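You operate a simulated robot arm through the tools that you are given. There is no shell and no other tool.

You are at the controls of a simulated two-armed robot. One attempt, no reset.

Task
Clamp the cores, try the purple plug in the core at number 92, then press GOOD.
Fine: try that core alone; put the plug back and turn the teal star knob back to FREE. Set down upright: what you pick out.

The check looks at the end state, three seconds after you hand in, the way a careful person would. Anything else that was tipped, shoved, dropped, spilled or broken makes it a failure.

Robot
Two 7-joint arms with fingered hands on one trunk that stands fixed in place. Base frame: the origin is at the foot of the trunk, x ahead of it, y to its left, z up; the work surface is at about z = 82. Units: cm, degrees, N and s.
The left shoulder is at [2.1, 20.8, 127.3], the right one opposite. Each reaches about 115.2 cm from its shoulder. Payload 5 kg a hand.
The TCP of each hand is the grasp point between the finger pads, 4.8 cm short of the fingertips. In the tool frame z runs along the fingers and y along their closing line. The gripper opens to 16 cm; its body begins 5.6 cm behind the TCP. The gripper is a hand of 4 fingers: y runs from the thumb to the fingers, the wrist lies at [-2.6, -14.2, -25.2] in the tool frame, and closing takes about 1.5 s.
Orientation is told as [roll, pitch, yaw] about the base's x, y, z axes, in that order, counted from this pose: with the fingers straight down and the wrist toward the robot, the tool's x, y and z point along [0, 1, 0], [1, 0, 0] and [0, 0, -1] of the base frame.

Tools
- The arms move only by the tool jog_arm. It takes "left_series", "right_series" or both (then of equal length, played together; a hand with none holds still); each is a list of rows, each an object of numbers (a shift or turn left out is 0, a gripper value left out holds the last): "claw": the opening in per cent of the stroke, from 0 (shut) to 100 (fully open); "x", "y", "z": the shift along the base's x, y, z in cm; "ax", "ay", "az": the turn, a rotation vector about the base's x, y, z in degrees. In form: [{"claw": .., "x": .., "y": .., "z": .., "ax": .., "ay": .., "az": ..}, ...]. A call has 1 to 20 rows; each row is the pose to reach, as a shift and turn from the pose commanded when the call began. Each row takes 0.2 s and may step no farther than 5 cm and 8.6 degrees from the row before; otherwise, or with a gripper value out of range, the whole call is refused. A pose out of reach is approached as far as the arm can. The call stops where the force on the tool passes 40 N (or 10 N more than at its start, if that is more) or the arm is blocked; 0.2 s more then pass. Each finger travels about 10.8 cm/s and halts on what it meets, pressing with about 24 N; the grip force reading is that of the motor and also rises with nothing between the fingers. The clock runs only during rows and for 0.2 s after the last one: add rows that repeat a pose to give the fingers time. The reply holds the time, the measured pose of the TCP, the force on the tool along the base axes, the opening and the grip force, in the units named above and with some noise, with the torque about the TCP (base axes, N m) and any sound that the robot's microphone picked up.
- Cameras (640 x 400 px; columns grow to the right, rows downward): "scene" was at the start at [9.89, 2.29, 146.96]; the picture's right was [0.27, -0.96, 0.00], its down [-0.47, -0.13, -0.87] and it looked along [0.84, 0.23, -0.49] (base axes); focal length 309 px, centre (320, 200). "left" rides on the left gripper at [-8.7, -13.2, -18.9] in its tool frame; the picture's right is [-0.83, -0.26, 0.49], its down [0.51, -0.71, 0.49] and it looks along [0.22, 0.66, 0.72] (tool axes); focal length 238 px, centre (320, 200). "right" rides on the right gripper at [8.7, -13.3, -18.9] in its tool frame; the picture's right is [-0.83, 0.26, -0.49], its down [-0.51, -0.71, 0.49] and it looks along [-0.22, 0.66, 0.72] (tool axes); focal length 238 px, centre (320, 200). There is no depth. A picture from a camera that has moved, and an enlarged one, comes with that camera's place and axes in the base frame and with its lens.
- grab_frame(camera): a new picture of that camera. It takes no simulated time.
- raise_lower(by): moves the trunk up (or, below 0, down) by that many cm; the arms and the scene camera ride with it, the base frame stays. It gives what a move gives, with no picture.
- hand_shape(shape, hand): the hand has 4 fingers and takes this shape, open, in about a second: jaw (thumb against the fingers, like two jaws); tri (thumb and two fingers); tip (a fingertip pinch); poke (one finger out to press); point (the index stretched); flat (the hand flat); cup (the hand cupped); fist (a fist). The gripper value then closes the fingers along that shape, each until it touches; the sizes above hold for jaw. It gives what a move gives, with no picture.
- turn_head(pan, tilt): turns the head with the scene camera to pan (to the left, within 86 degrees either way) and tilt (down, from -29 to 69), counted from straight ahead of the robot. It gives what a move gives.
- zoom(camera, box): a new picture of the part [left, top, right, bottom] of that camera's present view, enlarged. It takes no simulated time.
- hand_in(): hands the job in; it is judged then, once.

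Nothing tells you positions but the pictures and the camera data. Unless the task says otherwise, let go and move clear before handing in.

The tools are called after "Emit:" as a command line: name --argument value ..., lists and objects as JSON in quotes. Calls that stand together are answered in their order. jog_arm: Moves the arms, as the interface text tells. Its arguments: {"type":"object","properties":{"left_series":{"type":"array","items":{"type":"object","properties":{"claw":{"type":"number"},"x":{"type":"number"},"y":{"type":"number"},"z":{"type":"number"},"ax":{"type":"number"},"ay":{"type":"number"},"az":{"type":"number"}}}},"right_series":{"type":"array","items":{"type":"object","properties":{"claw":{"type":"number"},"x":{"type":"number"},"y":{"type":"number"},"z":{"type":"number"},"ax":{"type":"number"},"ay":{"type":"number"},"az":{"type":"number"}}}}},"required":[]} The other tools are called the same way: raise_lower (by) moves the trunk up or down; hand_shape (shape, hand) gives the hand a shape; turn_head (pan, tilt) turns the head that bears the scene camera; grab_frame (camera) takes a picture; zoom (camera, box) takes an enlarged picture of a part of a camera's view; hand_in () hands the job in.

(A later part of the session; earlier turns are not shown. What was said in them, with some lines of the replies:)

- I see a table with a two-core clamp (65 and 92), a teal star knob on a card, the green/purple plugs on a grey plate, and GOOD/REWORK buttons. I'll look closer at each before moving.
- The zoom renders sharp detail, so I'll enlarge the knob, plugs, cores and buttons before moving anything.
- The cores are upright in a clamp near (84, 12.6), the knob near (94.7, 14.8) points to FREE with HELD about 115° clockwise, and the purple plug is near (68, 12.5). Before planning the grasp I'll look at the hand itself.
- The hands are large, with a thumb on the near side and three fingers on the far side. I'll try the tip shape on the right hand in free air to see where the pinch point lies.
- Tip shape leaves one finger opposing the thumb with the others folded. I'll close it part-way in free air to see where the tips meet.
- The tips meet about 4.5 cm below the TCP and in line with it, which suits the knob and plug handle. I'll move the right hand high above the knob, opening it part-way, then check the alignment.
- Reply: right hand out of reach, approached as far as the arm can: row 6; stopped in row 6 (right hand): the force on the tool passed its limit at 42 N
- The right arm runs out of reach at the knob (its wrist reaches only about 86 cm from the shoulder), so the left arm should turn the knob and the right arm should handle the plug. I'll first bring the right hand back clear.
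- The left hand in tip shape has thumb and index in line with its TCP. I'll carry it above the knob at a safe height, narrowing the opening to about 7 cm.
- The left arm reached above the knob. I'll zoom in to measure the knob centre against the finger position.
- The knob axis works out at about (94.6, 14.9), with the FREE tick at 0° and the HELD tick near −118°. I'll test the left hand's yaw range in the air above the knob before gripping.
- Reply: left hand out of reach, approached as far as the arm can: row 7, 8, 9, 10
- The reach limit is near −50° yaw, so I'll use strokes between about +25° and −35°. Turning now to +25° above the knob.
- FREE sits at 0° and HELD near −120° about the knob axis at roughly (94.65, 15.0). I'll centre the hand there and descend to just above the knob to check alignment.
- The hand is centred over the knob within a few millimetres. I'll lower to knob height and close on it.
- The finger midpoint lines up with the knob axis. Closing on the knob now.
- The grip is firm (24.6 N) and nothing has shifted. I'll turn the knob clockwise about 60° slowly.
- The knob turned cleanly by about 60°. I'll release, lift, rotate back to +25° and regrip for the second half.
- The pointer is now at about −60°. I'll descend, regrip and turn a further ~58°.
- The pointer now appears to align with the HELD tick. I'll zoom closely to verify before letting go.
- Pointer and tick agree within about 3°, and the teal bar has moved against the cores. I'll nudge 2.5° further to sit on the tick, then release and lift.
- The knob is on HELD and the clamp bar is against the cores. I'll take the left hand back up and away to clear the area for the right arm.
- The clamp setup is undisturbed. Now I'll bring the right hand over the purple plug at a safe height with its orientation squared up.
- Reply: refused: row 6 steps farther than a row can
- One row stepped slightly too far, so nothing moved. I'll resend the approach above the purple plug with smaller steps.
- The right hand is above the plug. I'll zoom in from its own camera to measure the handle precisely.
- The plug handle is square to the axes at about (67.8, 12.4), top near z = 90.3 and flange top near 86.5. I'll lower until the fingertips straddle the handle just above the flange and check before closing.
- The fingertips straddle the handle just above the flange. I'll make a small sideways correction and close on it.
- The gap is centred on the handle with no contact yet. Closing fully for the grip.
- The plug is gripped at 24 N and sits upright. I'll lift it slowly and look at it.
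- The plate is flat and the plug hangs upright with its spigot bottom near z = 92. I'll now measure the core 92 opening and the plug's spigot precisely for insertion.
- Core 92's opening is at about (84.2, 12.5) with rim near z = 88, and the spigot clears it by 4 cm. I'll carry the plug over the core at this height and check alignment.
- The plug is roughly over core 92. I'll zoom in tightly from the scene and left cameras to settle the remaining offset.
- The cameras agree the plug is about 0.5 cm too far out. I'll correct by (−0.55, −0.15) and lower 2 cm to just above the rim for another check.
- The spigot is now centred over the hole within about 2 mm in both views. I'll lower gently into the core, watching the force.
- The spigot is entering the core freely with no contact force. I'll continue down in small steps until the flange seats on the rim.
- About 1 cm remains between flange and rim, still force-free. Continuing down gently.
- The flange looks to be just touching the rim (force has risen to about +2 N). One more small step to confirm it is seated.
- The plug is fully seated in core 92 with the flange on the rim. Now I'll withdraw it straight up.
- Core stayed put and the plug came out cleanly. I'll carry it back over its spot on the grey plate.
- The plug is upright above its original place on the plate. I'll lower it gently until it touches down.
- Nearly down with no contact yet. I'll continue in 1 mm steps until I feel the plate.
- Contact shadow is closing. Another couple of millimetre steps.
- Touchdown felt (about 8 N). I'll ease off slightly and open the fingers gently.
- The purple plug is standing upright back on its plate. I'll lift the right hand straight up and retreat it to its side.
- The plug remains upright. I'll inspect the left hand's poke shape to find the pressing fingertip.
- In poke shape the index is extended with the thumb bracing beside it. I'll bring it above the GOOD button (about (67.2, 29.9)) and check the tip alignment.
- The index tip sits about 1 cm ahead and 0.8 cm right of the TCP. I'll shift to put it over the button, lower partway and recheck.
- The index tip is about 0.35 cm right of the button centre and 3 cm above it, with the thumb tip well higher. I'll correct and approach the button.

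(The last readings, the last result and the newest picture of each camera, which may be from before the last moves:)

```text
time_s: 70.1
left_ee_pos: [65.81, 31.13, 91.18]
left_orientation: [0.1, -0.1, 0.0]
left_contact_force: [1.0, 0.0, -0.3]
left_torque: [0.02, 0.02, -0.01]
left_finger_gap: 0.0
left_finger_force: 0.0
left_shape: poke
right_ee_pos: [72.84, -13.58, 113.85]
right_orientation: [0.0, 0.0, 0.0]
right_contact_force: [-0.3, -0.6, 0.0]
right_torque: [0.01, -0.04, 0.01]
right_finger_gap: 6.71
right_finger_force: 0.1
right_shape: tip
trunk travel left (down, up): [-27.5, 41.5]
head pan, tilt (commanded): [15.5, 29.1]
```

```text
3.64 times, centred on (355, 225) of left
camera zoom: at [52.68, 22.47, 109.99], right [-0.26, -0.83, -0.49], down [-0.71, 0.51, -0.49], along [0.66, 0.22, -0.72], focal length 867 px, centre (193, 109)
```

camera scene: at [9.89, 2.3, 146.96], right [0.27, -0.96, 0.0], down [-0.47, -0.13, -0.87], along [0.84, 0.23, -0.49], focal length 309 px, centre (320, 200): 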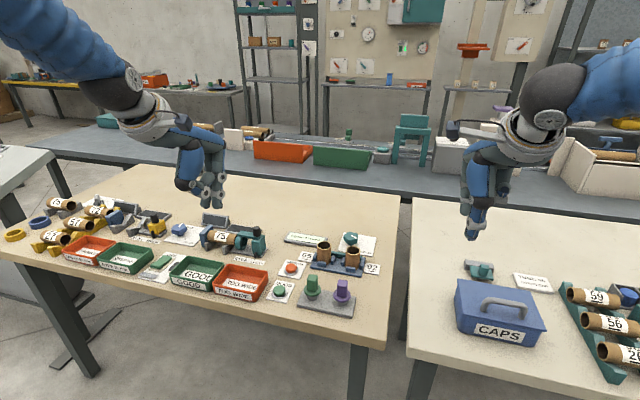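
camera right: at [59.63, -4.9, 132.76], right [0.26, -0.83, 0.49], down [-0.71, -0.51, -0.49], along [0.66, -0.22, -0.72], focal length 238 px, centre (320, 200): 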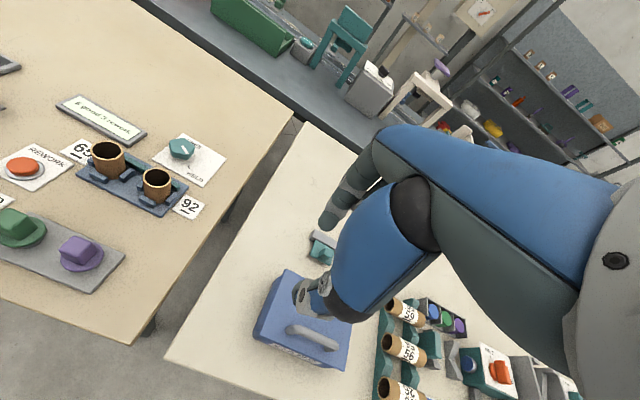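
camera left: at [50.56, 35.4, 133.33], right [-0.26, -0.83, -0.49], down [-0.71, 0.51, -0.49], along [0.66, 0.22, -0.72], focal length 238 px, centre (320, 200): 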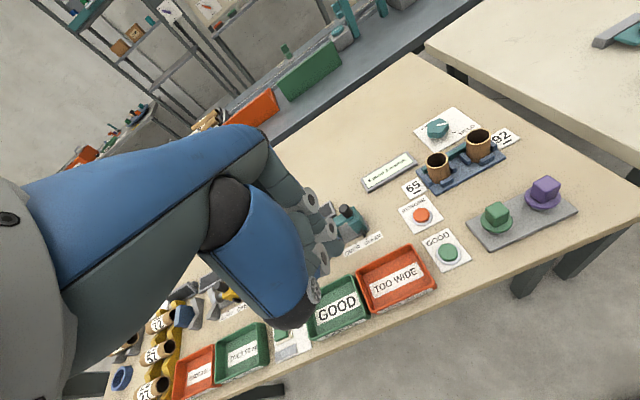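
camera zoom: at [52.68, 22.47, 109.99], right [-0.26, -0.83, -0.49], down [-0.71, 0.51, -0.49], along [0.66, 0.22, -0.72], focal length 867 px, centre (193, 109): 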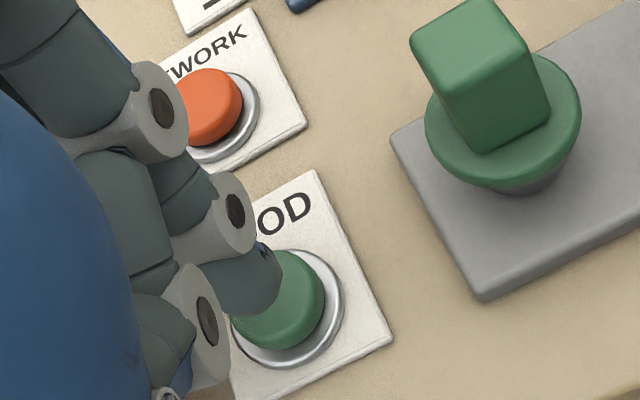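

The fingertip is now directly above the button. I'll press down in small steps, watching force and sound.

Emit:
jog_arm --left_series '[{"x": -0.1, "z": -0.3}, {"x": -0.15, "z": -0.6}, {"x": -0.15, "z": -0.8}, {"x": -0.15, "z": -1.0}]'

Emit:
zoom --camera "scene" --box '[250, 220, 330, 310]'

Emit:
zoom --camera "left" --box '[300, 170, 410, 280]'

```text
time_s: 71.1
left_ee_pos: [65.8, 31.28, 90.07]
left_orientation: [0.0, 0.1, 0.0]
left_contact_force: [-0.1, 0.7, 0.6]
left_torque: [0.01, 0.01, -0.02]
left_finger_gap: 0.02
left_finger_force: 0.1
left_shape: poke
right_ee_pos: [72.86, -13.52, 113.86]
right_orientation: [0.0, 0.0, 0.0]
right_contact_force: [1.5, 0.5, -0.1]
right_torque: [-0.01, 0.05, -0.01]
right_finger_gap: 6.69
right_finger_force: 0.0
right_shape: tip
trunk travel left (down, up): [-27.5, 41.5]
head pan, tilt (commanded): [15.5, 29.1]
```

```text
4.44 times, centred on (290, 265) of scene
camera zoom: at [9.9, 2.29, 146.96], right [0.27, -0.96, 0.0], down [-0.47, -0.13, -0.87], along [0.84, 0.23, -0.49], focal length 1372 px, centre (453, -89)
```

zoom: 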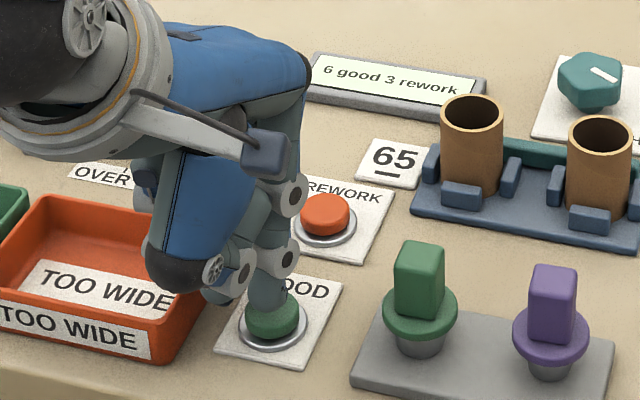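

```text
3.64 times, centred on (355, 225) of left
camera zoom: at [52.59, 22.56, 108.91], right [-0.26, -0.83, -0.49], down [-0.71, 0.51, -0.49], along [0.66, 0.22, -0.72], focal length 867 px, centre (193, 109)
```

zoom: 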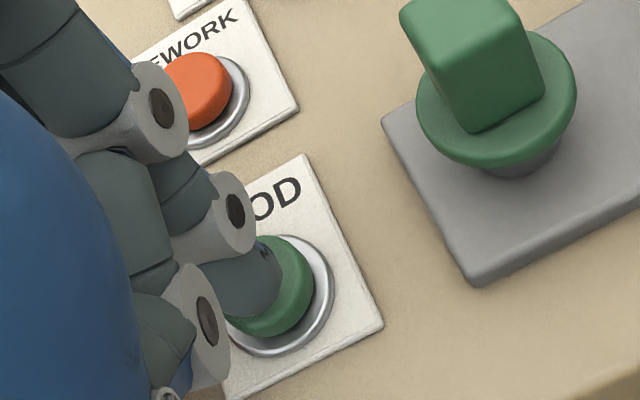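

The tip is at the button surface, no press registered yet. Pressing further in small steps.

Emit:
jog_arm --left_series '[{"z": -0.2}, {"z": -0.4}, {"z": -0.4}]'

Emit:
zoom --camera "scene" --box '[250, 220, 330, 310]'

```text
time_s: 71.9
left_ee_pos: [65.87, 31.25, 89.61]
left_orientation: [0.1, 0.1, 0.0]
left_contact_force: [0.5, 0.5, -0.5]
left_torque: [-0.01, 0.0, 0.0]
left_finger_gap: 0.0
left_finger_force: 0.0
left_shape: poke
right_ee_pos: [72.84, -13.6, 113.82]
right_orientation: [0.0, 0.0, 0.0]
right_contact_force: [-0.4, -0.2, 0.2]
right_torque: [-0.01, 0.02, -0.02]
right_finger_gap: 6.7
right_finger_force: 0.1
right_shape: tip
trunk travel left (down, up): [-27.5, 41.5]
head pan, tilt (commanded): [15.5, 29.1]
```

```text
4.44 times, centred on (290, 265) of scene
camera zoom: at [9.89, 2.28, 146.96], right [0.27, -0.96, 0.0], down [-0.47, -0.13, -0.87], along [0.84, 0.23, -0.49], focal length 1372 px, centre (453, -89)
```

zoom: 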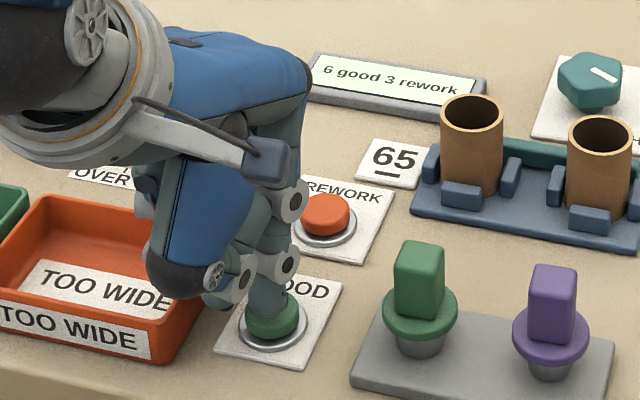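

Still no contact force. I'll continue down in 2 mm steps.

Emit:
jog_arm --left_series '[{"z": -0.2}, {"z": -0.4}, {"z": -0.4}]'

Emit:
zoom --camera "scene" --box '[250, 220, 330, 310]'

Emit:
zoom --camera "left" --box '[300, 170, 410, 280]'

```text
time_s: 72.7
left_ee_pos: [65.73, 31.11, 89.26]
left_orientation: [0.0, 0.0, 0.0]
left_contact_force: [0.5, 0.3, 0.4]
left_torque: [-0.05, -0.01, 0.0]
left_finger_gap: 0.0
left_finger_force: 0.0
left_shape: poke
right_ee_pos: [72.86, -13.57, 113.92]
right_orientation: [0.0, 0.0, 0.0]
right_contact_force: [-0.7, 0.1, -0.3]
right_torque: [-0.01, -0.01, 0.02]
right_finger_gap: 6.69
right_finger_force: 0.1
right_shape: tip
trunk travel left (down, up): [-27.5, 41.5]
head pan, tilt (commanded): [15.5, 29.1]
```

```text
4.44 times, centred on (290, 265) of scene
camera zoom: at [9.89, 2.28, 146.96], right [0.27, -0.96, 0.0], down [-0.47, -0.13, -0.87], along [0.84, 0.23, -0.49], focal length 1372 px, centre (453, -89)
```

zoom: 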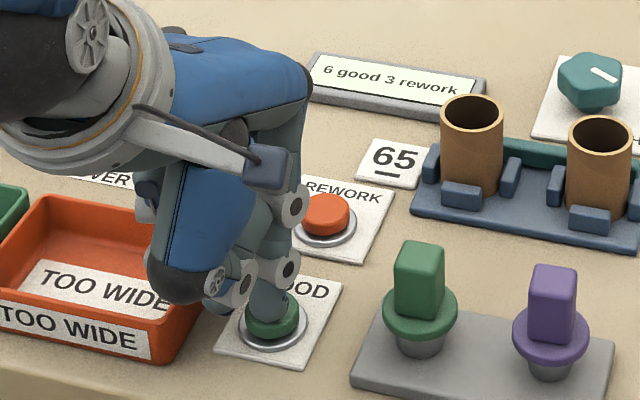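

```text
3.64 times, centred on (355, 225) of left
camera zoom: at [52.59, 22.54, 108.11], right [-0.26, -0.83, -0.49], down [-0.71, 0.51, -0.49], along [0.66, 0.22, -0.72], focal length 867 px, centre (193, 109)
```

zoom: 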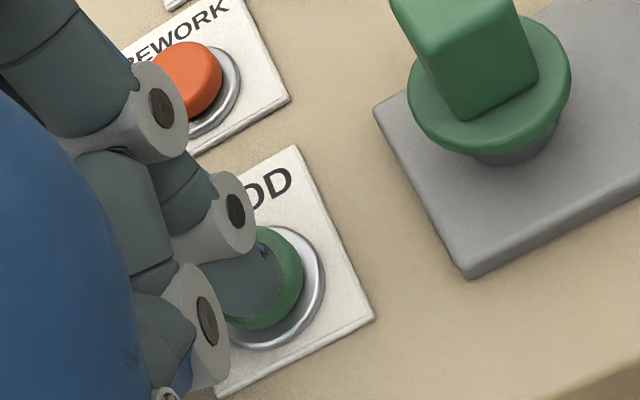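

Not touching yet. I'll keep going down 2 mm at a time until there is contact.

Emit:
jog_arm --left_series '[{"z": -0.2}, {"z": -0.3}, {"z": -0.3}]'

Emit:
zoom --camera "scene" --box '[265, 260, 310, 310]'

Emit:
zoom --camera "left" --box '[320, 190, 400, 280]'

```text
time_s: 73.5
left_ee_pos: [65.8, 31.25, 88.94]
left_orientation: [0.0, 0.1, 0.1]
left_contact_force: [0.4, 0.3, 0.8]
left_torque: [0.0, -0.02, 0.01]
left_finger_gap: 0.0
left_finger_force: 0.1
left_shape: poke
right_ee_pos: [72.82, -13.56, 113.91]
right_orientation: [-0.1, 0.0, -0.1]
right_contact_force: [-0.1, 0.6, 0.5]
right_torque: [-0.02, 0.02, 0.04]
right_finger_gap: 6.67
right_finger_force: 0.1
right_shape: tip
trunk travel left (down, up): [-27.5, 41.5]
head pan, tilt (commanded): [15.5, 29.1]
```

```text
8.00 times, centred on (288, 285) of scene
camera zoom: at [9.89, 2.28, 146.96], right [0.27, -0.96, 0.0], down [-0.47, -0.13, -0.87], along [0.84, 0.23, -0.49], focal length 2470 px, centre (580, -480)
```

zoom: 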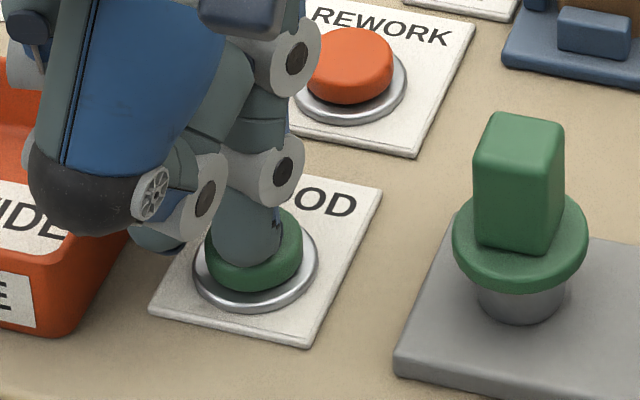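

```text
4.44 times, centred on (360, 235) of left
camera zoom: at [52.57, 22.58, 107.82], right [-0.26, -0.83, -0.49], down [-0.71, 0.51, -0.49], along [0.66, 0.22, -0.72], focal length 1059 px, centre (142, 44)
```

zoom: 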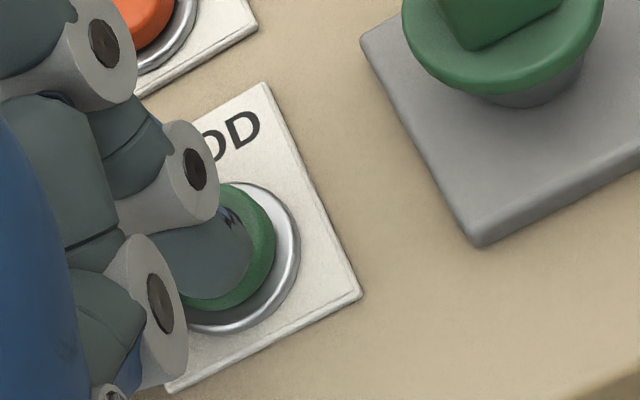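

The fingertip is centred on the button and just meeting it. Pressing down further.

Emit:
jog_arm --left_series '[{"z": -0.15}, {"z": -0.3}, {"z": -0.3}]'

Emit:
zoom --camera "scene" --box '[250, 220, 330, 310]'

```text
time_s: 74.3
left_ee_pos: [65.85, 31.21, 88.72]
left_orientation: [0.1, -0.1, 0.0]
left_contact_force: [-0.4, 1.5, 2.6]
left_torque: [0.0, 0.02, 0.01]
left_finger_gap: 0.0
left_finger_force: 0.1
left_shape: poke
right_ee_pos: [72.84, -13.51, 113.85]
right_orientation: [0.0, 0.1, 0.0]
right_contact_force: [-0.2, -0.3, -0.6]
right_torque: [-0.05, -0.02, -0.01]
right_finger_gap: 6.7
right_finger_force: 0.0
right_shape: tip
trunk travel left (down, up): [-27.5, 41.5]
head pan, tilt (commanded): [15.5, 29.1]
heard: click
```

```text
4.44 times, centred on (290, 265) of scene
camera zoom: at [9.86, 2.28, 146.96], right [0.27, -0.96, 0.0], down [-0.47, -0.13, -0.87], along [0.84, 0.23, -0.49], focal length 1372 px, centre (453, -89)
```

zoom: 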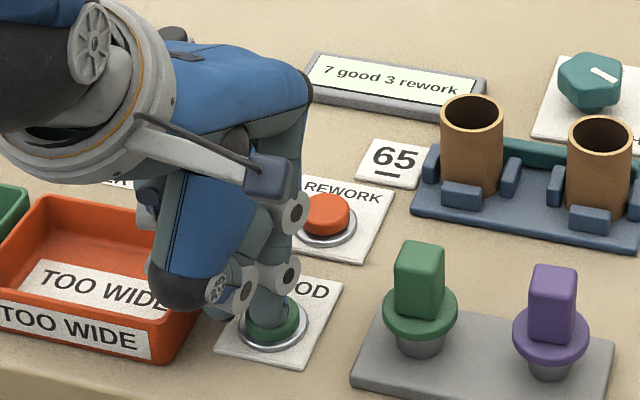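

A click was heard and the display reads "7 good 3 rework". I'll lift straight off and then change the left hand back to tip shape for the knob.

Emit:
jog_arm --left_series '[{"z": 1}, {"z": 3}, {"z": 6}, {"z": 9}, {"z": 12}, {"z": 15}, {"z": 15}]'

Emit:
hand_shape --hand "left" --shape "tip"

Emit:
zoom --camera "scene" --box '[230, 200, 390, 320]'

```text
time_s: 75.9
left_ee_pos: [66.0, 31.46, 103.77]
left_orientation: [0.0, 0.1, 0.1]
left_contact_force: [-0.6, -0.3, -0.8]
left_torque: [-0.02, 0.01, 0.0]
left_finger_gap: 0.0
left_finger_force: 0.2
left_shape: poke
right_ee_pos: [72.85, -13.66, 113.83]
right_orientation: [0.0, 0.1, 0.1]
right_contact_force: [0.1, 0.7, -0.3]
right_torque: [-0.04, 0.05, 0.01]
right_finger_gap: 6.71
right_finger_force: 0.1
right_shape: tip
trunk travel left (down, up): [-27.5, 41.5]
head pan, tilt (commanded): [15.5, 29.1]
```

```text
time_s: 76.8
left_ee_pos: [65.96, 31.36, 103.76]
left_orientation: [0.0, 0.0, 0.0]
left_contact_force: [0.3, 0.6, 0.8]
left_torque: [-0.02, 0.01, 0.0]
left_finger_gap: 15.99
left_finger_force: 0.0
left_shape: tip
right_ee_pos: [72.82, -13.59, 113.84]
right_orientation: [0.1, 0.1, 0.1]
right_contact_force: [-0.7, -0.5, -1.1]
right_torque: [0.03, 0.04, -0.02]
right_finger_gap: 6.68
right_finger_force: 0.0
right_shape: tip
trunk travel left (down, up): [-27.5, 41.5]
head pan, tilt (commanded): [15.5, 29.1]
```

```text
3.33 times, centred on (310, 260) of scene
camera zoom: at [9.91, 2.29, 146.96], right [0.27, -0.96, 0.0], down [-0.47, -0.13, -0.87], along [0.84, 0.23, -0.49], focal length 1029 px, centre (353, 0)
```

zoom: 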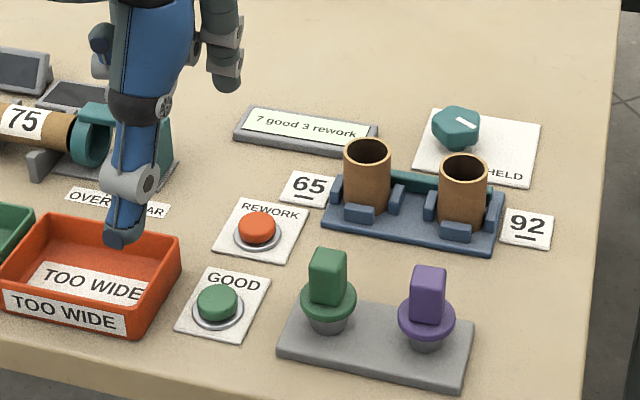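

The count registered once. Now the left hand goes back above the knob, yawed to −35°, to turn it back to FREE.

Emit:
jog_arm --left_series '[{"x": 2, "y": -1.2, "z": 2, "claw": 45}, {"x": 5.5, "y": -3.2, "z": 2}, {"x": 9.5, "y": -5.4, "z": 2}, {"x": 13.5, "y": -7.7, "z": 2}, {"x": 17.5, "y": -10, "z": 2}, {"x": 21.5, "y": -12.2, "z": 2}, {"x": 25.5, "y": -14.5, "z": 2}, {"x": 28.7, "y": -16.35, "z": 2}, {"x": 28.7, "y": -16.35, "z": 1, "az": -8}, {"x": 28.7, "y": -16.35, "z": 0, "az": -16}, {"x": 28.7, "y": -16.35, "z": -1, "az": -24}, {"x": 28.7, "y": -16.35, "z": -3, "az": -32}, {"x": 28.7, "y": -16.35, "z": -5, "az": -36}, {"x": 28.7, "y": -16.35, "z": -5, "az": -36}]'

Emit:
zoom --camera "left" --box '[240, 160, 460, 340]'

Emit:
zoom --camera "right" --box '[80, 40, 260, 240]'

```text
time_s: 79.8
left_ee_pos: [94.55, 14.91, 98.67]
left_orientation: [0.1, 0.0, -36.0]
left_contact_force: [-0.4, -1.2, -0.4]
left_torque: [0.04, -0.03, 0.02]
left_finger_gap: 7.28
left_finger_force: 0.0
left_shape: tip
right_ee_pos: [72.81, -13.51, 113.88]
right_orientation: [0.0, 0.0, 0.1]
right_contact_force: [-0.9, 0.0, -0.2]
right_torque: [0.0, -0.06, -0.03]
right_finger_gap: 6.72
right_finger_force: 0.1
right_shape: tip
trunk travel left (down, up): [-27.5, 41.5]
head pan, tilt (commanded): [15.5, 29.1]
```

```text
2.22 times, centred on (350, 250) of left
camera zoom: at [78.72, 15.65, 117.54], right [-0.7, -0.52, -0.49], down [-0.28, 0.83, -0.49], along [0.66, -0.21, -0.72], focal length 530 px, centre (253, 89)
```

zoom: 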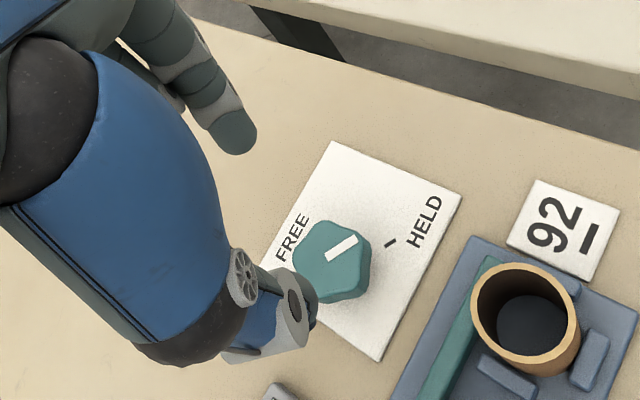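

```text
2.00 times, centred on (170, 140) of right
camera zoom: at [59.63, -4.86, 132.77], right [0.26, -0.83, 0.49], down [-0.71, -0.51, -0.49], along [0.66, -0.22, -0.72], focal length 477 px, centre (620, 320)
```

zoom: 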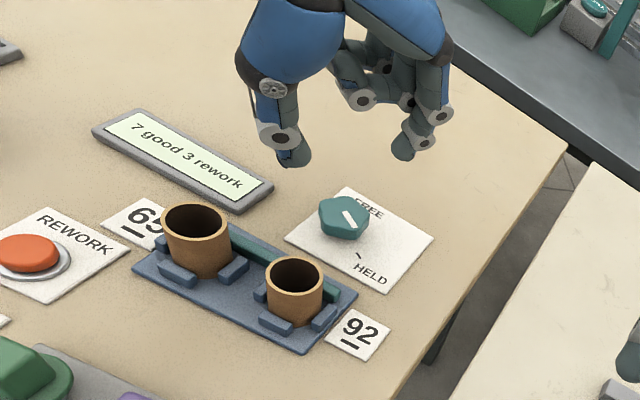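

The hand is over the knob at −36° yaw. I'll descend, grip, and turn counterclockwise 60°.

Emit:
jog_arm --left_series '[{"x": 0.1, "y": 0.1, "z": -2.5}, {"x": 0.1, "y": 0.1, "z": -5}, {"x": 0.1, "y": 0.1, "z": -7.5}, {"x": 0.1, "y": 0.1, "z": -9.5}, {"x": 0.1, "y": 0.1, "z": -10.5}, {"x": 0.1, "y": 0.1, "z": -10.5}]'

Emit:
zoom --camera "left" --box '[240, 180, 460, 340]'

Emit:
zoom --camera "scene" --box '[300, 190, 400, 290]'

```text
time_s: 81.2
left_ee_pos: [94.76, 15.12, 88.03]
left_orientation: [0.0, -0.1, -36.1]
left_contact_force: [-0.1, -0.1, -1.3]
left_torque: [-0.02, 0.05, 0.0]
left_finger_gap: 7.24
left_finger_force: 0.0
left_shape: tip
right_ee_pos: [72.86, -13.58, 113.86]
right_orientation: [-0.1, 0.1, 0.0]
right_contact_force: [0.4, -0.5, -0.5]
right_torque: [-0.02, -0.04, 0.0]
right_finger_gap: 6.68
right_finger_force: 0.0
right_shape: tip
trunk travel left (down, up): [-27.5, 41.5]
head pan, tilt (commanded): [15.5, 29.1]
```

```text
2.50 times, centred on (350, 260) of left
camera zoom: at [78.85, 15.8, 106.94], right [-0.7, -0.52, -0.49], down [-0.28, 0.83, -0.49], along [0.66, -0.21, -0.72], focal length 596 px, centre (245, 50)
```

zoom: 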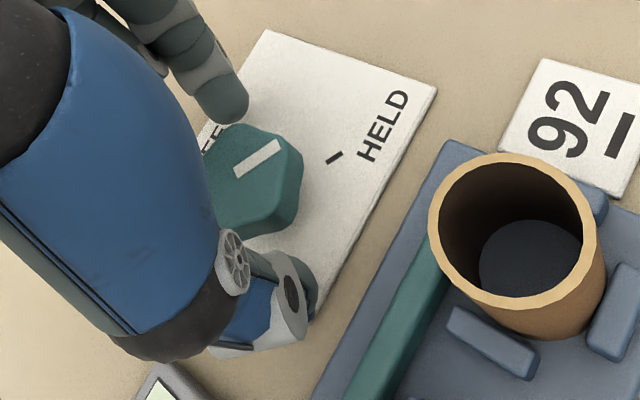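

```text
4.00 times, centred on (350, 240) of scene
camera zoom: at [9.89, 2.28, 146.96], right [0.27, -0.96, 0.0], down [-0.47, -0.13, -0.87], along [0.84, 0.23, -0.49], focal length 1235 px, centre (200, 40)
```

zoom: 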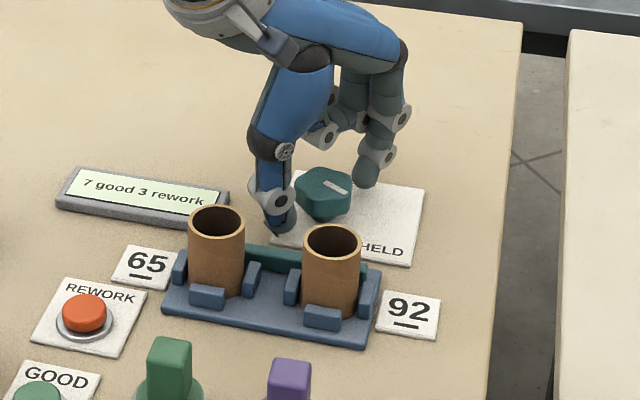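

Fingers straddle the knob cleanly. Closing and turning 60° counterclockwise.

Emit:
jog_arm --left_series '[{"claw": 20}, {"claw": 20}, {"claw": 20}, {"claw": 20}, {"claw": 20}, {"claw": 20}]'

Emit:
jog_arm --left_series '[{"az": 4}, {"az": 8}, {"az": 12}, {"az": 16}, {"az": 20}, {"az": 24}, {"az": 28}, {"az": 32}, {"az": 36}, {"az": 40}, {"az": 44}, {"az": 48}, {"az": 52}, {"az": 56}, {"az": 60}, {"az": 60}]'

Emit:
zoom --camera "left" --box '[220, 180, 460, 380]'

Emit:
zoom --camera "scene" --box '[300, 190, 400, 290]'

```text
time_s: 82.6
left_ee_pos: [94.61, 14.97, 88.05]
left_orientation: [-0.1, 0.2, -36.0]
left_contact_force: [-1.3, 2.1, -0.5]
left_torque: [0.05, 0.07, -0.04]
left_finger_gap: 3.7
left_finger_force: 24.4
left_shape: tip
right_ee_pos: [72.89, -13.52, 113.86]
right_orientation: [-0.1, 0.1, 0.1]
right_contact_force: [1.4, -0.1, 0.2]
right_torque: [-0.03, 0.02, 0.03]
right_finger_gap: 6.68
right_finger_force: 0.0
right_shape: tip
trunk travel left (down, up): [-27.5, 41.5]
head pan, tilt (commanded): [15.5, 29.1]
```

```text
time_s: 86.0
left_ee_pos: [94.59, 15.06, 88.11]
left_orientation: [0.1, 0.0, 24.0]
left_contact_force: [-1.9, 5.3, -7.1]
left_torque: [0.24, -0.03, -0.01]
left_finger_gap: 3.68
left_finger_force: 23.8
left_shape: tip
right_ee_pos: [72.82, -13.52, 113.8]
right_orientation: [0.0, -0.1, 0.0]
right_contact_force: [0.5, 0.2, 0.2]
right_torque: [-0.04, -0.03, -0.01]
right_finger_gap: 6.67
right_finger_force: 0.1
right_shape: tip
trunk travel left (down, up): [-27.5, 41.5]
head pan, tilt (commanded): [15.5, 29.1]
```

```text
2.00 times, centred on (340, 280) of left
camera zoom: at [86.1, 1.67, 106.94], right [0.1, -0.87, -0.49], down [-0.85, 0.17, -0.49], along [0.51, 0.47, -0.72], focal length 477 px, centre (280, 40)
```

zoom: 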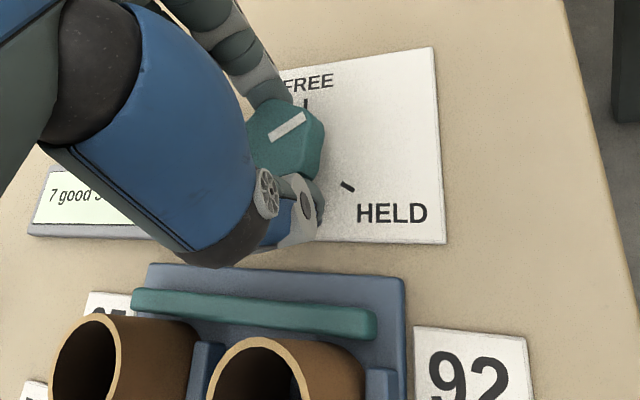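

```text
4.00 times, centred on (350, 240) of scene
camera zoom: at [9.95, 2.33, 146.95], right [0.27, -0.96, 0.0], down [-0.47, -0.13, -0.87], along [0.84, 0.23, -0.49], focal length 1235 px, centre (200, 40)
```

zoom: 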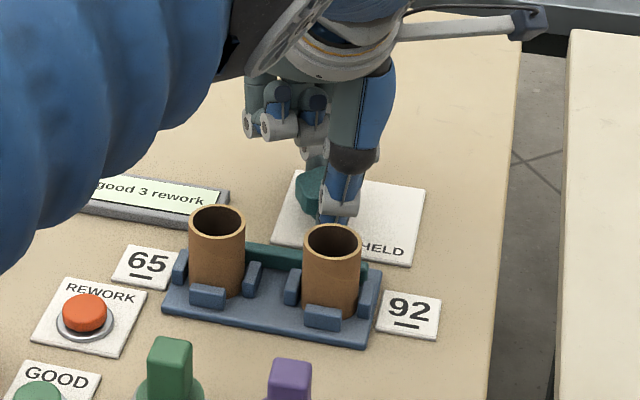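

Half the return turn is done. Release, lift, rewind to −36°, descend and regrip.

Emit:
jog_arm --left_series '[{"claw": 45}, {"claw": 45}, {"claw": 45}, {"z": 2}, {"z": 4}, {"z": 5}, {"z": 5, "az": -8}, {"z": 5, "az": -16}, {"z": 5, "az": -24}, {"z": 5, "az": -32}, {"z": 5, "az": -40}, {"z": 5, "az": -48}, {"z": 5, "az": -56}, {"z": 5, "az": -60}, {"z": 5, "az": -60}]'

Emit:
zoom --camera "left" --box '[240, 180, 460, 340]'

Emit:
zoom --camera "right" --box '[110, 80, 240, 210]'

```text
time_s: 89.2
left_ee_pos: [94.56, 14.97, 93.06]
left_orientation: [0.0, 0.0, -35.9]
left_contact_force: [-0.1, -0.8, -0.1]
left_torque: [-0.01, 0.01, 0.0]
left_finger_gap: 7.17
left_finger_force: 0.0
left_shape: tip
right_ee_pos: [72.74, -13.51, 113.82]
right_orientation: [-0.1, 0.1, -0.1]
right_contact_force: [-1.2, 0.6, 0.3]
right_torque: [-0.05, -0.02, 0.04]
right_finger_gap: 6.68
right_finger_force: 0.1
right_shape: tip
trunk travel left (down, up): [-27.5, 41.5]
head pan, tilt (commanded): [15.5, 29.1]
```

```text
2.50 times, centred on (350, 260) of left
camera zoom: at [78.8, 15.79, 111.94], right [-0.7, -0.52, -0.49], down [-0.28, 0.83, -0.49], along [0.66, -0.21, -0.72], focal length 596 px, centre (245, 50)
```

zoom: 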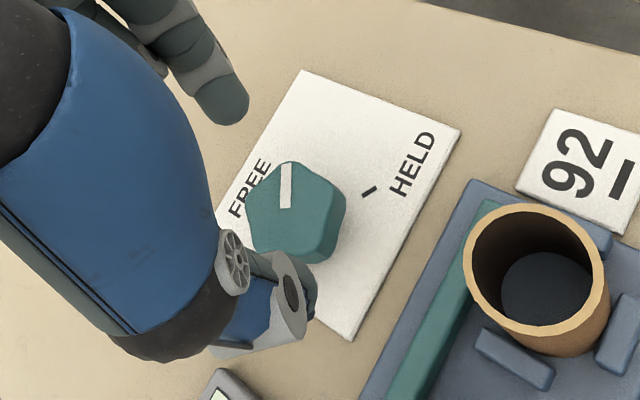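

```text
3.08 times, centred on (175, 145) of right
camera zoom: at [59.68, -4.87, 132.74], right [0.26, -0.83, 0.49], down [-0.71, -0.51, -0.49], along [0.66, -0.22, -0.72], focal length 733 px, centre (766, 369)
```

zoom: 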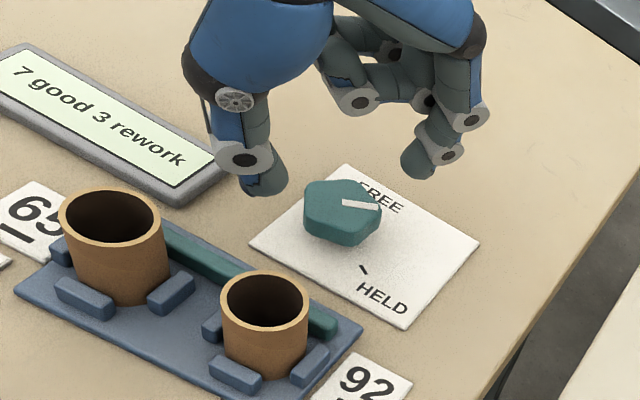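

The pointer is midway. Descending, gripping, and turning the remaining ~60° to FREE.

Emit:
jog_arm --left_series '[{"z": -2}, {"z": -4}, {"z": -5}, {"z": -5}, {"z": -5, "claw": 20}, {"z": -5, "claw": 20}, {"z": -5, "claw": 20}, {"z": -5, "claw": 20}, {"z": -5, "claw": 20}, {"z": -5, "claw": 20}]'

Emit:
jog_arm --left_series '[{"az": 4}, {"az": 8}, {"az": 12}, {"az": 16}, {"az": 20}, {"az": 24}, {"az": 28}, {"az": 32}, {"az": 36}, {"az": 40}, {"az": 44}, {"az": 48}, {"az": 52}, {"az": 56}, {"az": 59}, {"az": 59}]'

Emit:
zoom --camera "left" --box '[280, 190, 400, 290]'

Emit:
zoom --camera "right" --box '[110, 80, 240, 210]'

```text
time_s: 91.4
left_ee_pos: [94.72, 14.9, 87.98]
left_orientation: [0.1, 0.1, -36.0]
left_contact_force: [-2.5, 0.7, -2.0]
left_torque: [0.02, 0.08, -0.01]
left_finger_gap: 4.0
left_finger_force: 24.2
left_shape: tip
right_ee_pos: [72.84, -13.59, 113.89]
right_orientation: [0.1, 0.0, 0.0]
right_contact_force: [0.9, 0.0, -0.9]
right_torque: [0.03, 0.03, -0.02]
right_finger_gap: 6.71
right_finger_force: 0.1
right_shape: tip
trunk travel left (down, up): [-27.5, 41.5]
head pan, tilt (commanded): [15.5, 29.1]
```

```text
time_s: 94.8
left_ee_pos: [94.61, 14.94, 88.03]
left_orientation: [0.1, 0.0, 23.1]
left_contact_force: [0.4, 1.4, -3.8]
left_torque: [0.05, -0.13, 0.03]
left_finger_gap: 3.96
left_finger_force: 23.9
left_shape: tip
right_ee_pos: [72.96, -13.52, 113.84]
right_orientation: [0.0, -0.1, 0.0]
right_contact_force: [-0.5, 0.2, 0.1]
right_torque: [-0.01, 0.01, 0.0]
right_finger_gap: 6.68
right_finger_force: 0.0
right_shape: tip
trunk travel left (down, up): [-27.5, 41.5]
head pan, tilt (commanded): [15.5, 29.1]
```

```text
4.00 times, centred on (340, 240) of left
camera zoom: at [85.91, 1.84, 106.93], right [0.09, -0.87, -0.49], down [-0.85, 0.19, -0.49], along [0.52, 0.46, -0.72], focal length 953 px, centre (240, 40)
```

zoom: 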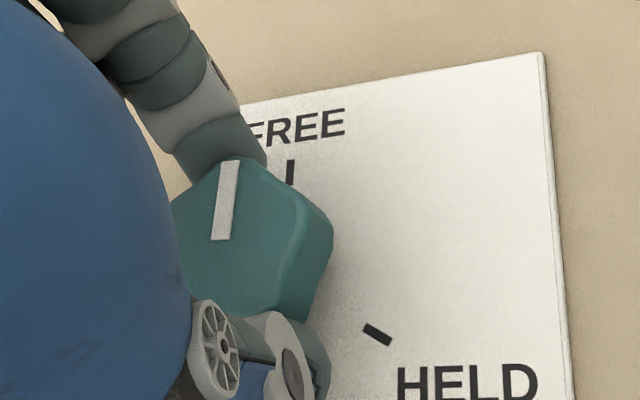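

```text
3.08 times, centred on (175, 145) of right
camera zoom: at [59.71, -4.86, 132.72], right [0.26, -0.83, 0.49], down [-0.71, -0.51, -0.49], along [0.66, -0.22, -0.72], focal length 733 px, centre (766, 369)
```

zoom: 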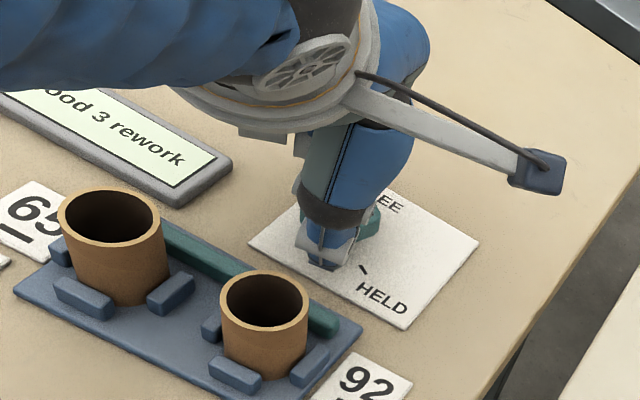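

The pointer is on the FREE tick to within about 1.5°. I'll nudge that last bit, release and lift away.

Emit:
jog_arm --left_series '[{"az": 1.0}, {"az": 1.5}, {"az": 1.5}]'

Emit:
jog_arm --left_series '[{"claw": 45}, {"claw": 45}, {"claw": 45}, {"z": 2}, {"z": 4}, {"z": 7}, {"z": 11}, {"z": 14}]'

Emit:
zoom --camera "left" --box '[260, 180, 440, 340]'

Emit:
zoom --camera "right" --box '[110, 80, 240, 210]'

```text
time_s: 95.6
left_ee_pos: [94.67, 15.09, 88.07]
left_orientation: [0.1, 0.0, 24.6]
left_contact_force: [0.8, 3.8, -3.2]
left_torque: [0.13, -0.09, 0.02]
left_finger_gap: 4.0
left_finger_force: 24.3
left_shape: tip
right_ee_pos: [72.86, -13.46, 113.97]
right_orientation: [0.0, 0.0, 0.0]
right_contact_force: [-0.1, -0.2, 0.1]
right_torque: [0.0, -0.02, 0.03]
right_finger_gap: 6.71
right_finger_force: 0.0
right_shape: tip
trunk travel left (down, up): [-27.5, 41.5]
head pan, tilt (commanded): [15.5, 29.1]
```

```text
time_s: 97.4
left_ee_pos: [94.4, 15.07, 102.22]
left_orientation: [0.1, 0.0, 24.5]
left_contact_force: [-1.3, -0.8, -0.4]
left_torque: [0.02, -0.13, 0.02]
left_finger_gap: 7.15
left_finger_force: 0.0
left_shape: tip
right_ee_pos: [72.7, -13.57, 113.85]
right_orientation: [0.0, -0.2, 0.1]
right_contact_force: [-0.2, 0.0, 0.7]
right_torque: [0.03, -0.08, 0.01]
right_finger_gap: 6.69
right_finger_force: 0.0
right_shape: tip
trunk travel left (down, up): [-27.5, 41.5]
head pan, tilt (commanded): [15.5, 29.1]
```

```text
2.50 times, centred on (350, 260) of left
camera zoom: at [86.07, 1.67, 121.13], right [0.11, -0.87, -0.49], down [-0.86, 0.17, -0.49], along [0.51, 0.47, -0.72], focal length 596 px, centre (245, 50)
```

zoom: 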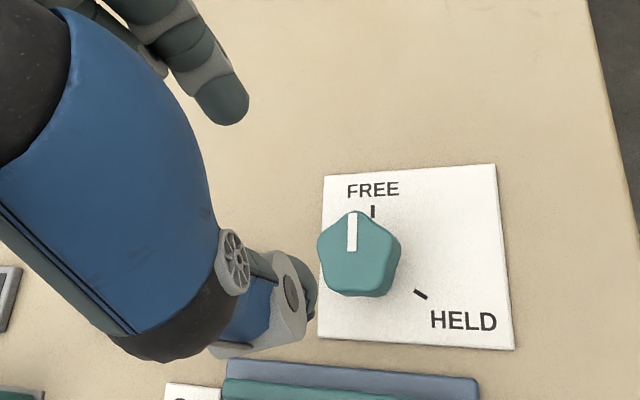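

```text
3.08 times, centred on (175, 145) of right
camera zoom: at [59.61, -4.91, 132.78], right [0.26, -0.83, 0.49], down [-0.71, -0.51, -0.49], along [0.66, -0.22, -0.72], focal length 733 px, centre (766, 369)
```

zoom: 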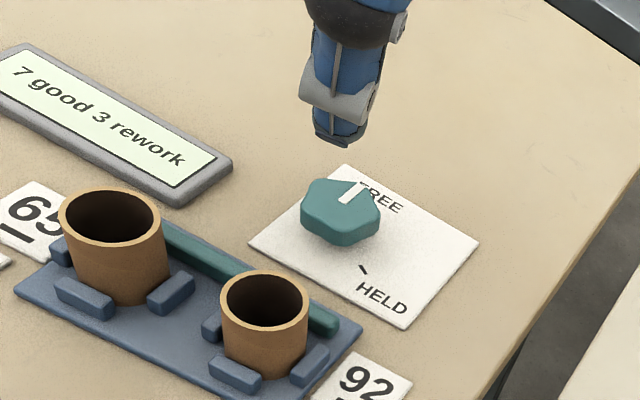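

The knob is back on FREE with the pointer parallel to its tick. I'll retract the left hand and do a full check of the scene.

Emit:
jog_arm --left_series '[{"z": 4}, {"z": 7, "x": -3, "y": 1.5, "az": -3}, {"z": 10, "x": -6, "y": 4, "az": -6}, {"z": 11, "x": -9, "y": 7, "az": -9}, {"z": 12, "x": -12, "y": 10, "az": -12}, {"z": 12, "x": -15, "y": 13, "az": -15}, {"z": 12, "x": -18, "y": 16, "az": -18}, {"z": 12, "x": -21, "y": 19, "az": -21}, {"z": 12, "x": -24, "y": 22, "az": -24.5}, {"z": 12, "x": -27, "y": 25, "az": -24.5}, {"z": 12, "x": -30, "y": 28, "az": -24.5}, {"z": 12, "x": -30, "y": 28, "az": -24.5}]'

Emit:
grab_frame --camera "scene"

Emit:
zoom --camera "scene" --box '[260, 220, 400, 320]'

Emit:
zoom --camera "left" --box '[340, 80, 600, 290]'

Emit:
zoom --camera "right" --box '[100, 110, 230, 230]'

```text
time_s: 100.0
left_ee_pos: [64.32, 42.77, 114.05]
left_orientation: [0.1, 0.0, -0.1]
left_contact_force: [0.3, -1.7, 0.1]
left_torque: [0.1, 0.11, 0.02]
left_finger_gap: 7.19
left_finger_force: 0.0
left_shape: tip
right_ee_pos: [72.99, -13.65, 113.77]
right_orientation: [0.0, 0.0, -0.1]
right_contact_force: [-0.2, -0.4, -0.6]
right_torque: [0.11, 0.1, 0.06]
right_finger_gap: 6.69
right_finger_force: 0.1
right_shape: tip
trunk travel left (down, up): [-27.5, 41.5]
head pan, tilt (commanded): [15.5, 29.1]
```

```text
taken
camera scene: at [10.01, 2.15, 146.95], right [0.27, -0.96, 0.0], down [-0.47, -0.13, -0.87], along [0.84, 0.23, -0.49], focal length 309 px, centre (320, 200)
```

scene: 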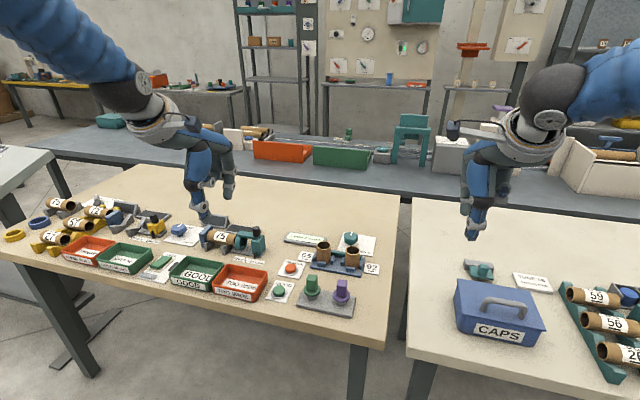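

```text
4.00 times, centred on (330, 270) of scene
camera zoom: at [10.01, 2.15, 146.95], right [0.27, -0.96, 0.0], down [-0.47, -0.13, -0.87], along [0.84, 0.23, -0.49], focal length 1235 px, centre (280, -80)
```

zoom: 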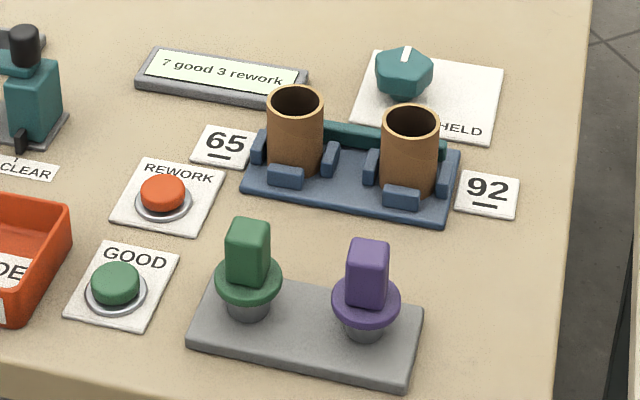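

```text
1.90 times, centred on (470, 185) of left
camera zoom: at [51.25, 34.07, 132.94], right [-0.26, -0.83, -0.49], down [-0.71, 0.51, -0.49], along [0.66, 0.22, -0.72], focal length 454 px, centre (34, 229)
```

zoom: 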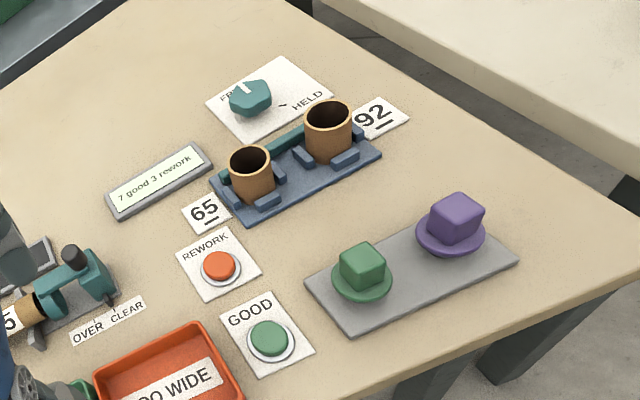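

```text
3.33 times, centred on (165, 170) of right
camera zoom: at [59.79, -5.02, 132.65], right [0.26, -0.83, 0.49], down [-0.71, -0.51, -0.49], along [0.66, -0.22, -0.72], focal length 794 px, centre (837, 300)
```

zoom: 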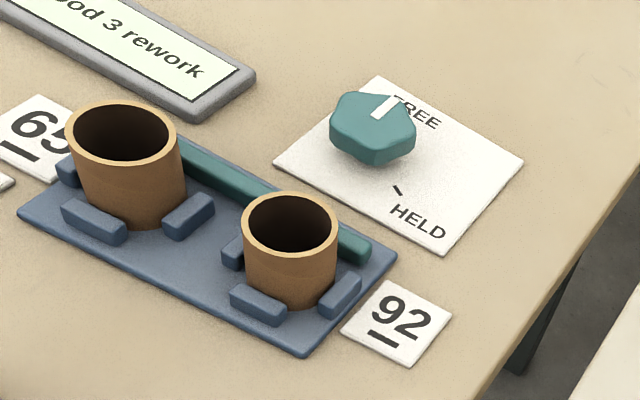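

Everything checks out: the display reads "7 good 3 rework", the purple plug is upright on its plate, the knob points to FREE, both cores are in place and both hands are clear. Handing in.

Emit:
hand_in

```text
The job is handed in.
```

The job is handed in, and the final check showed everything where you asked for it.

- **Clamp:** I turned the teal star knob to HELD, and the clamp bar moved against the cores.
- **Trial:** The purple plug went into core 92 freely until its flange rested on the rim, then came straight out. No other core was tried.
- **Plug:** It stands upright on its grey plate, within a few millimetres of where it started.
- **GOOD button:** I pressed it once. It clicked, and the display went from "6 good 3 rework" to "7 good 3 rework".
- **Knob:** It is back on FREE, with the pointer on its tick.

In the last pictures, nothing else in the work area had moved. Both hands are empty and clear of the work.
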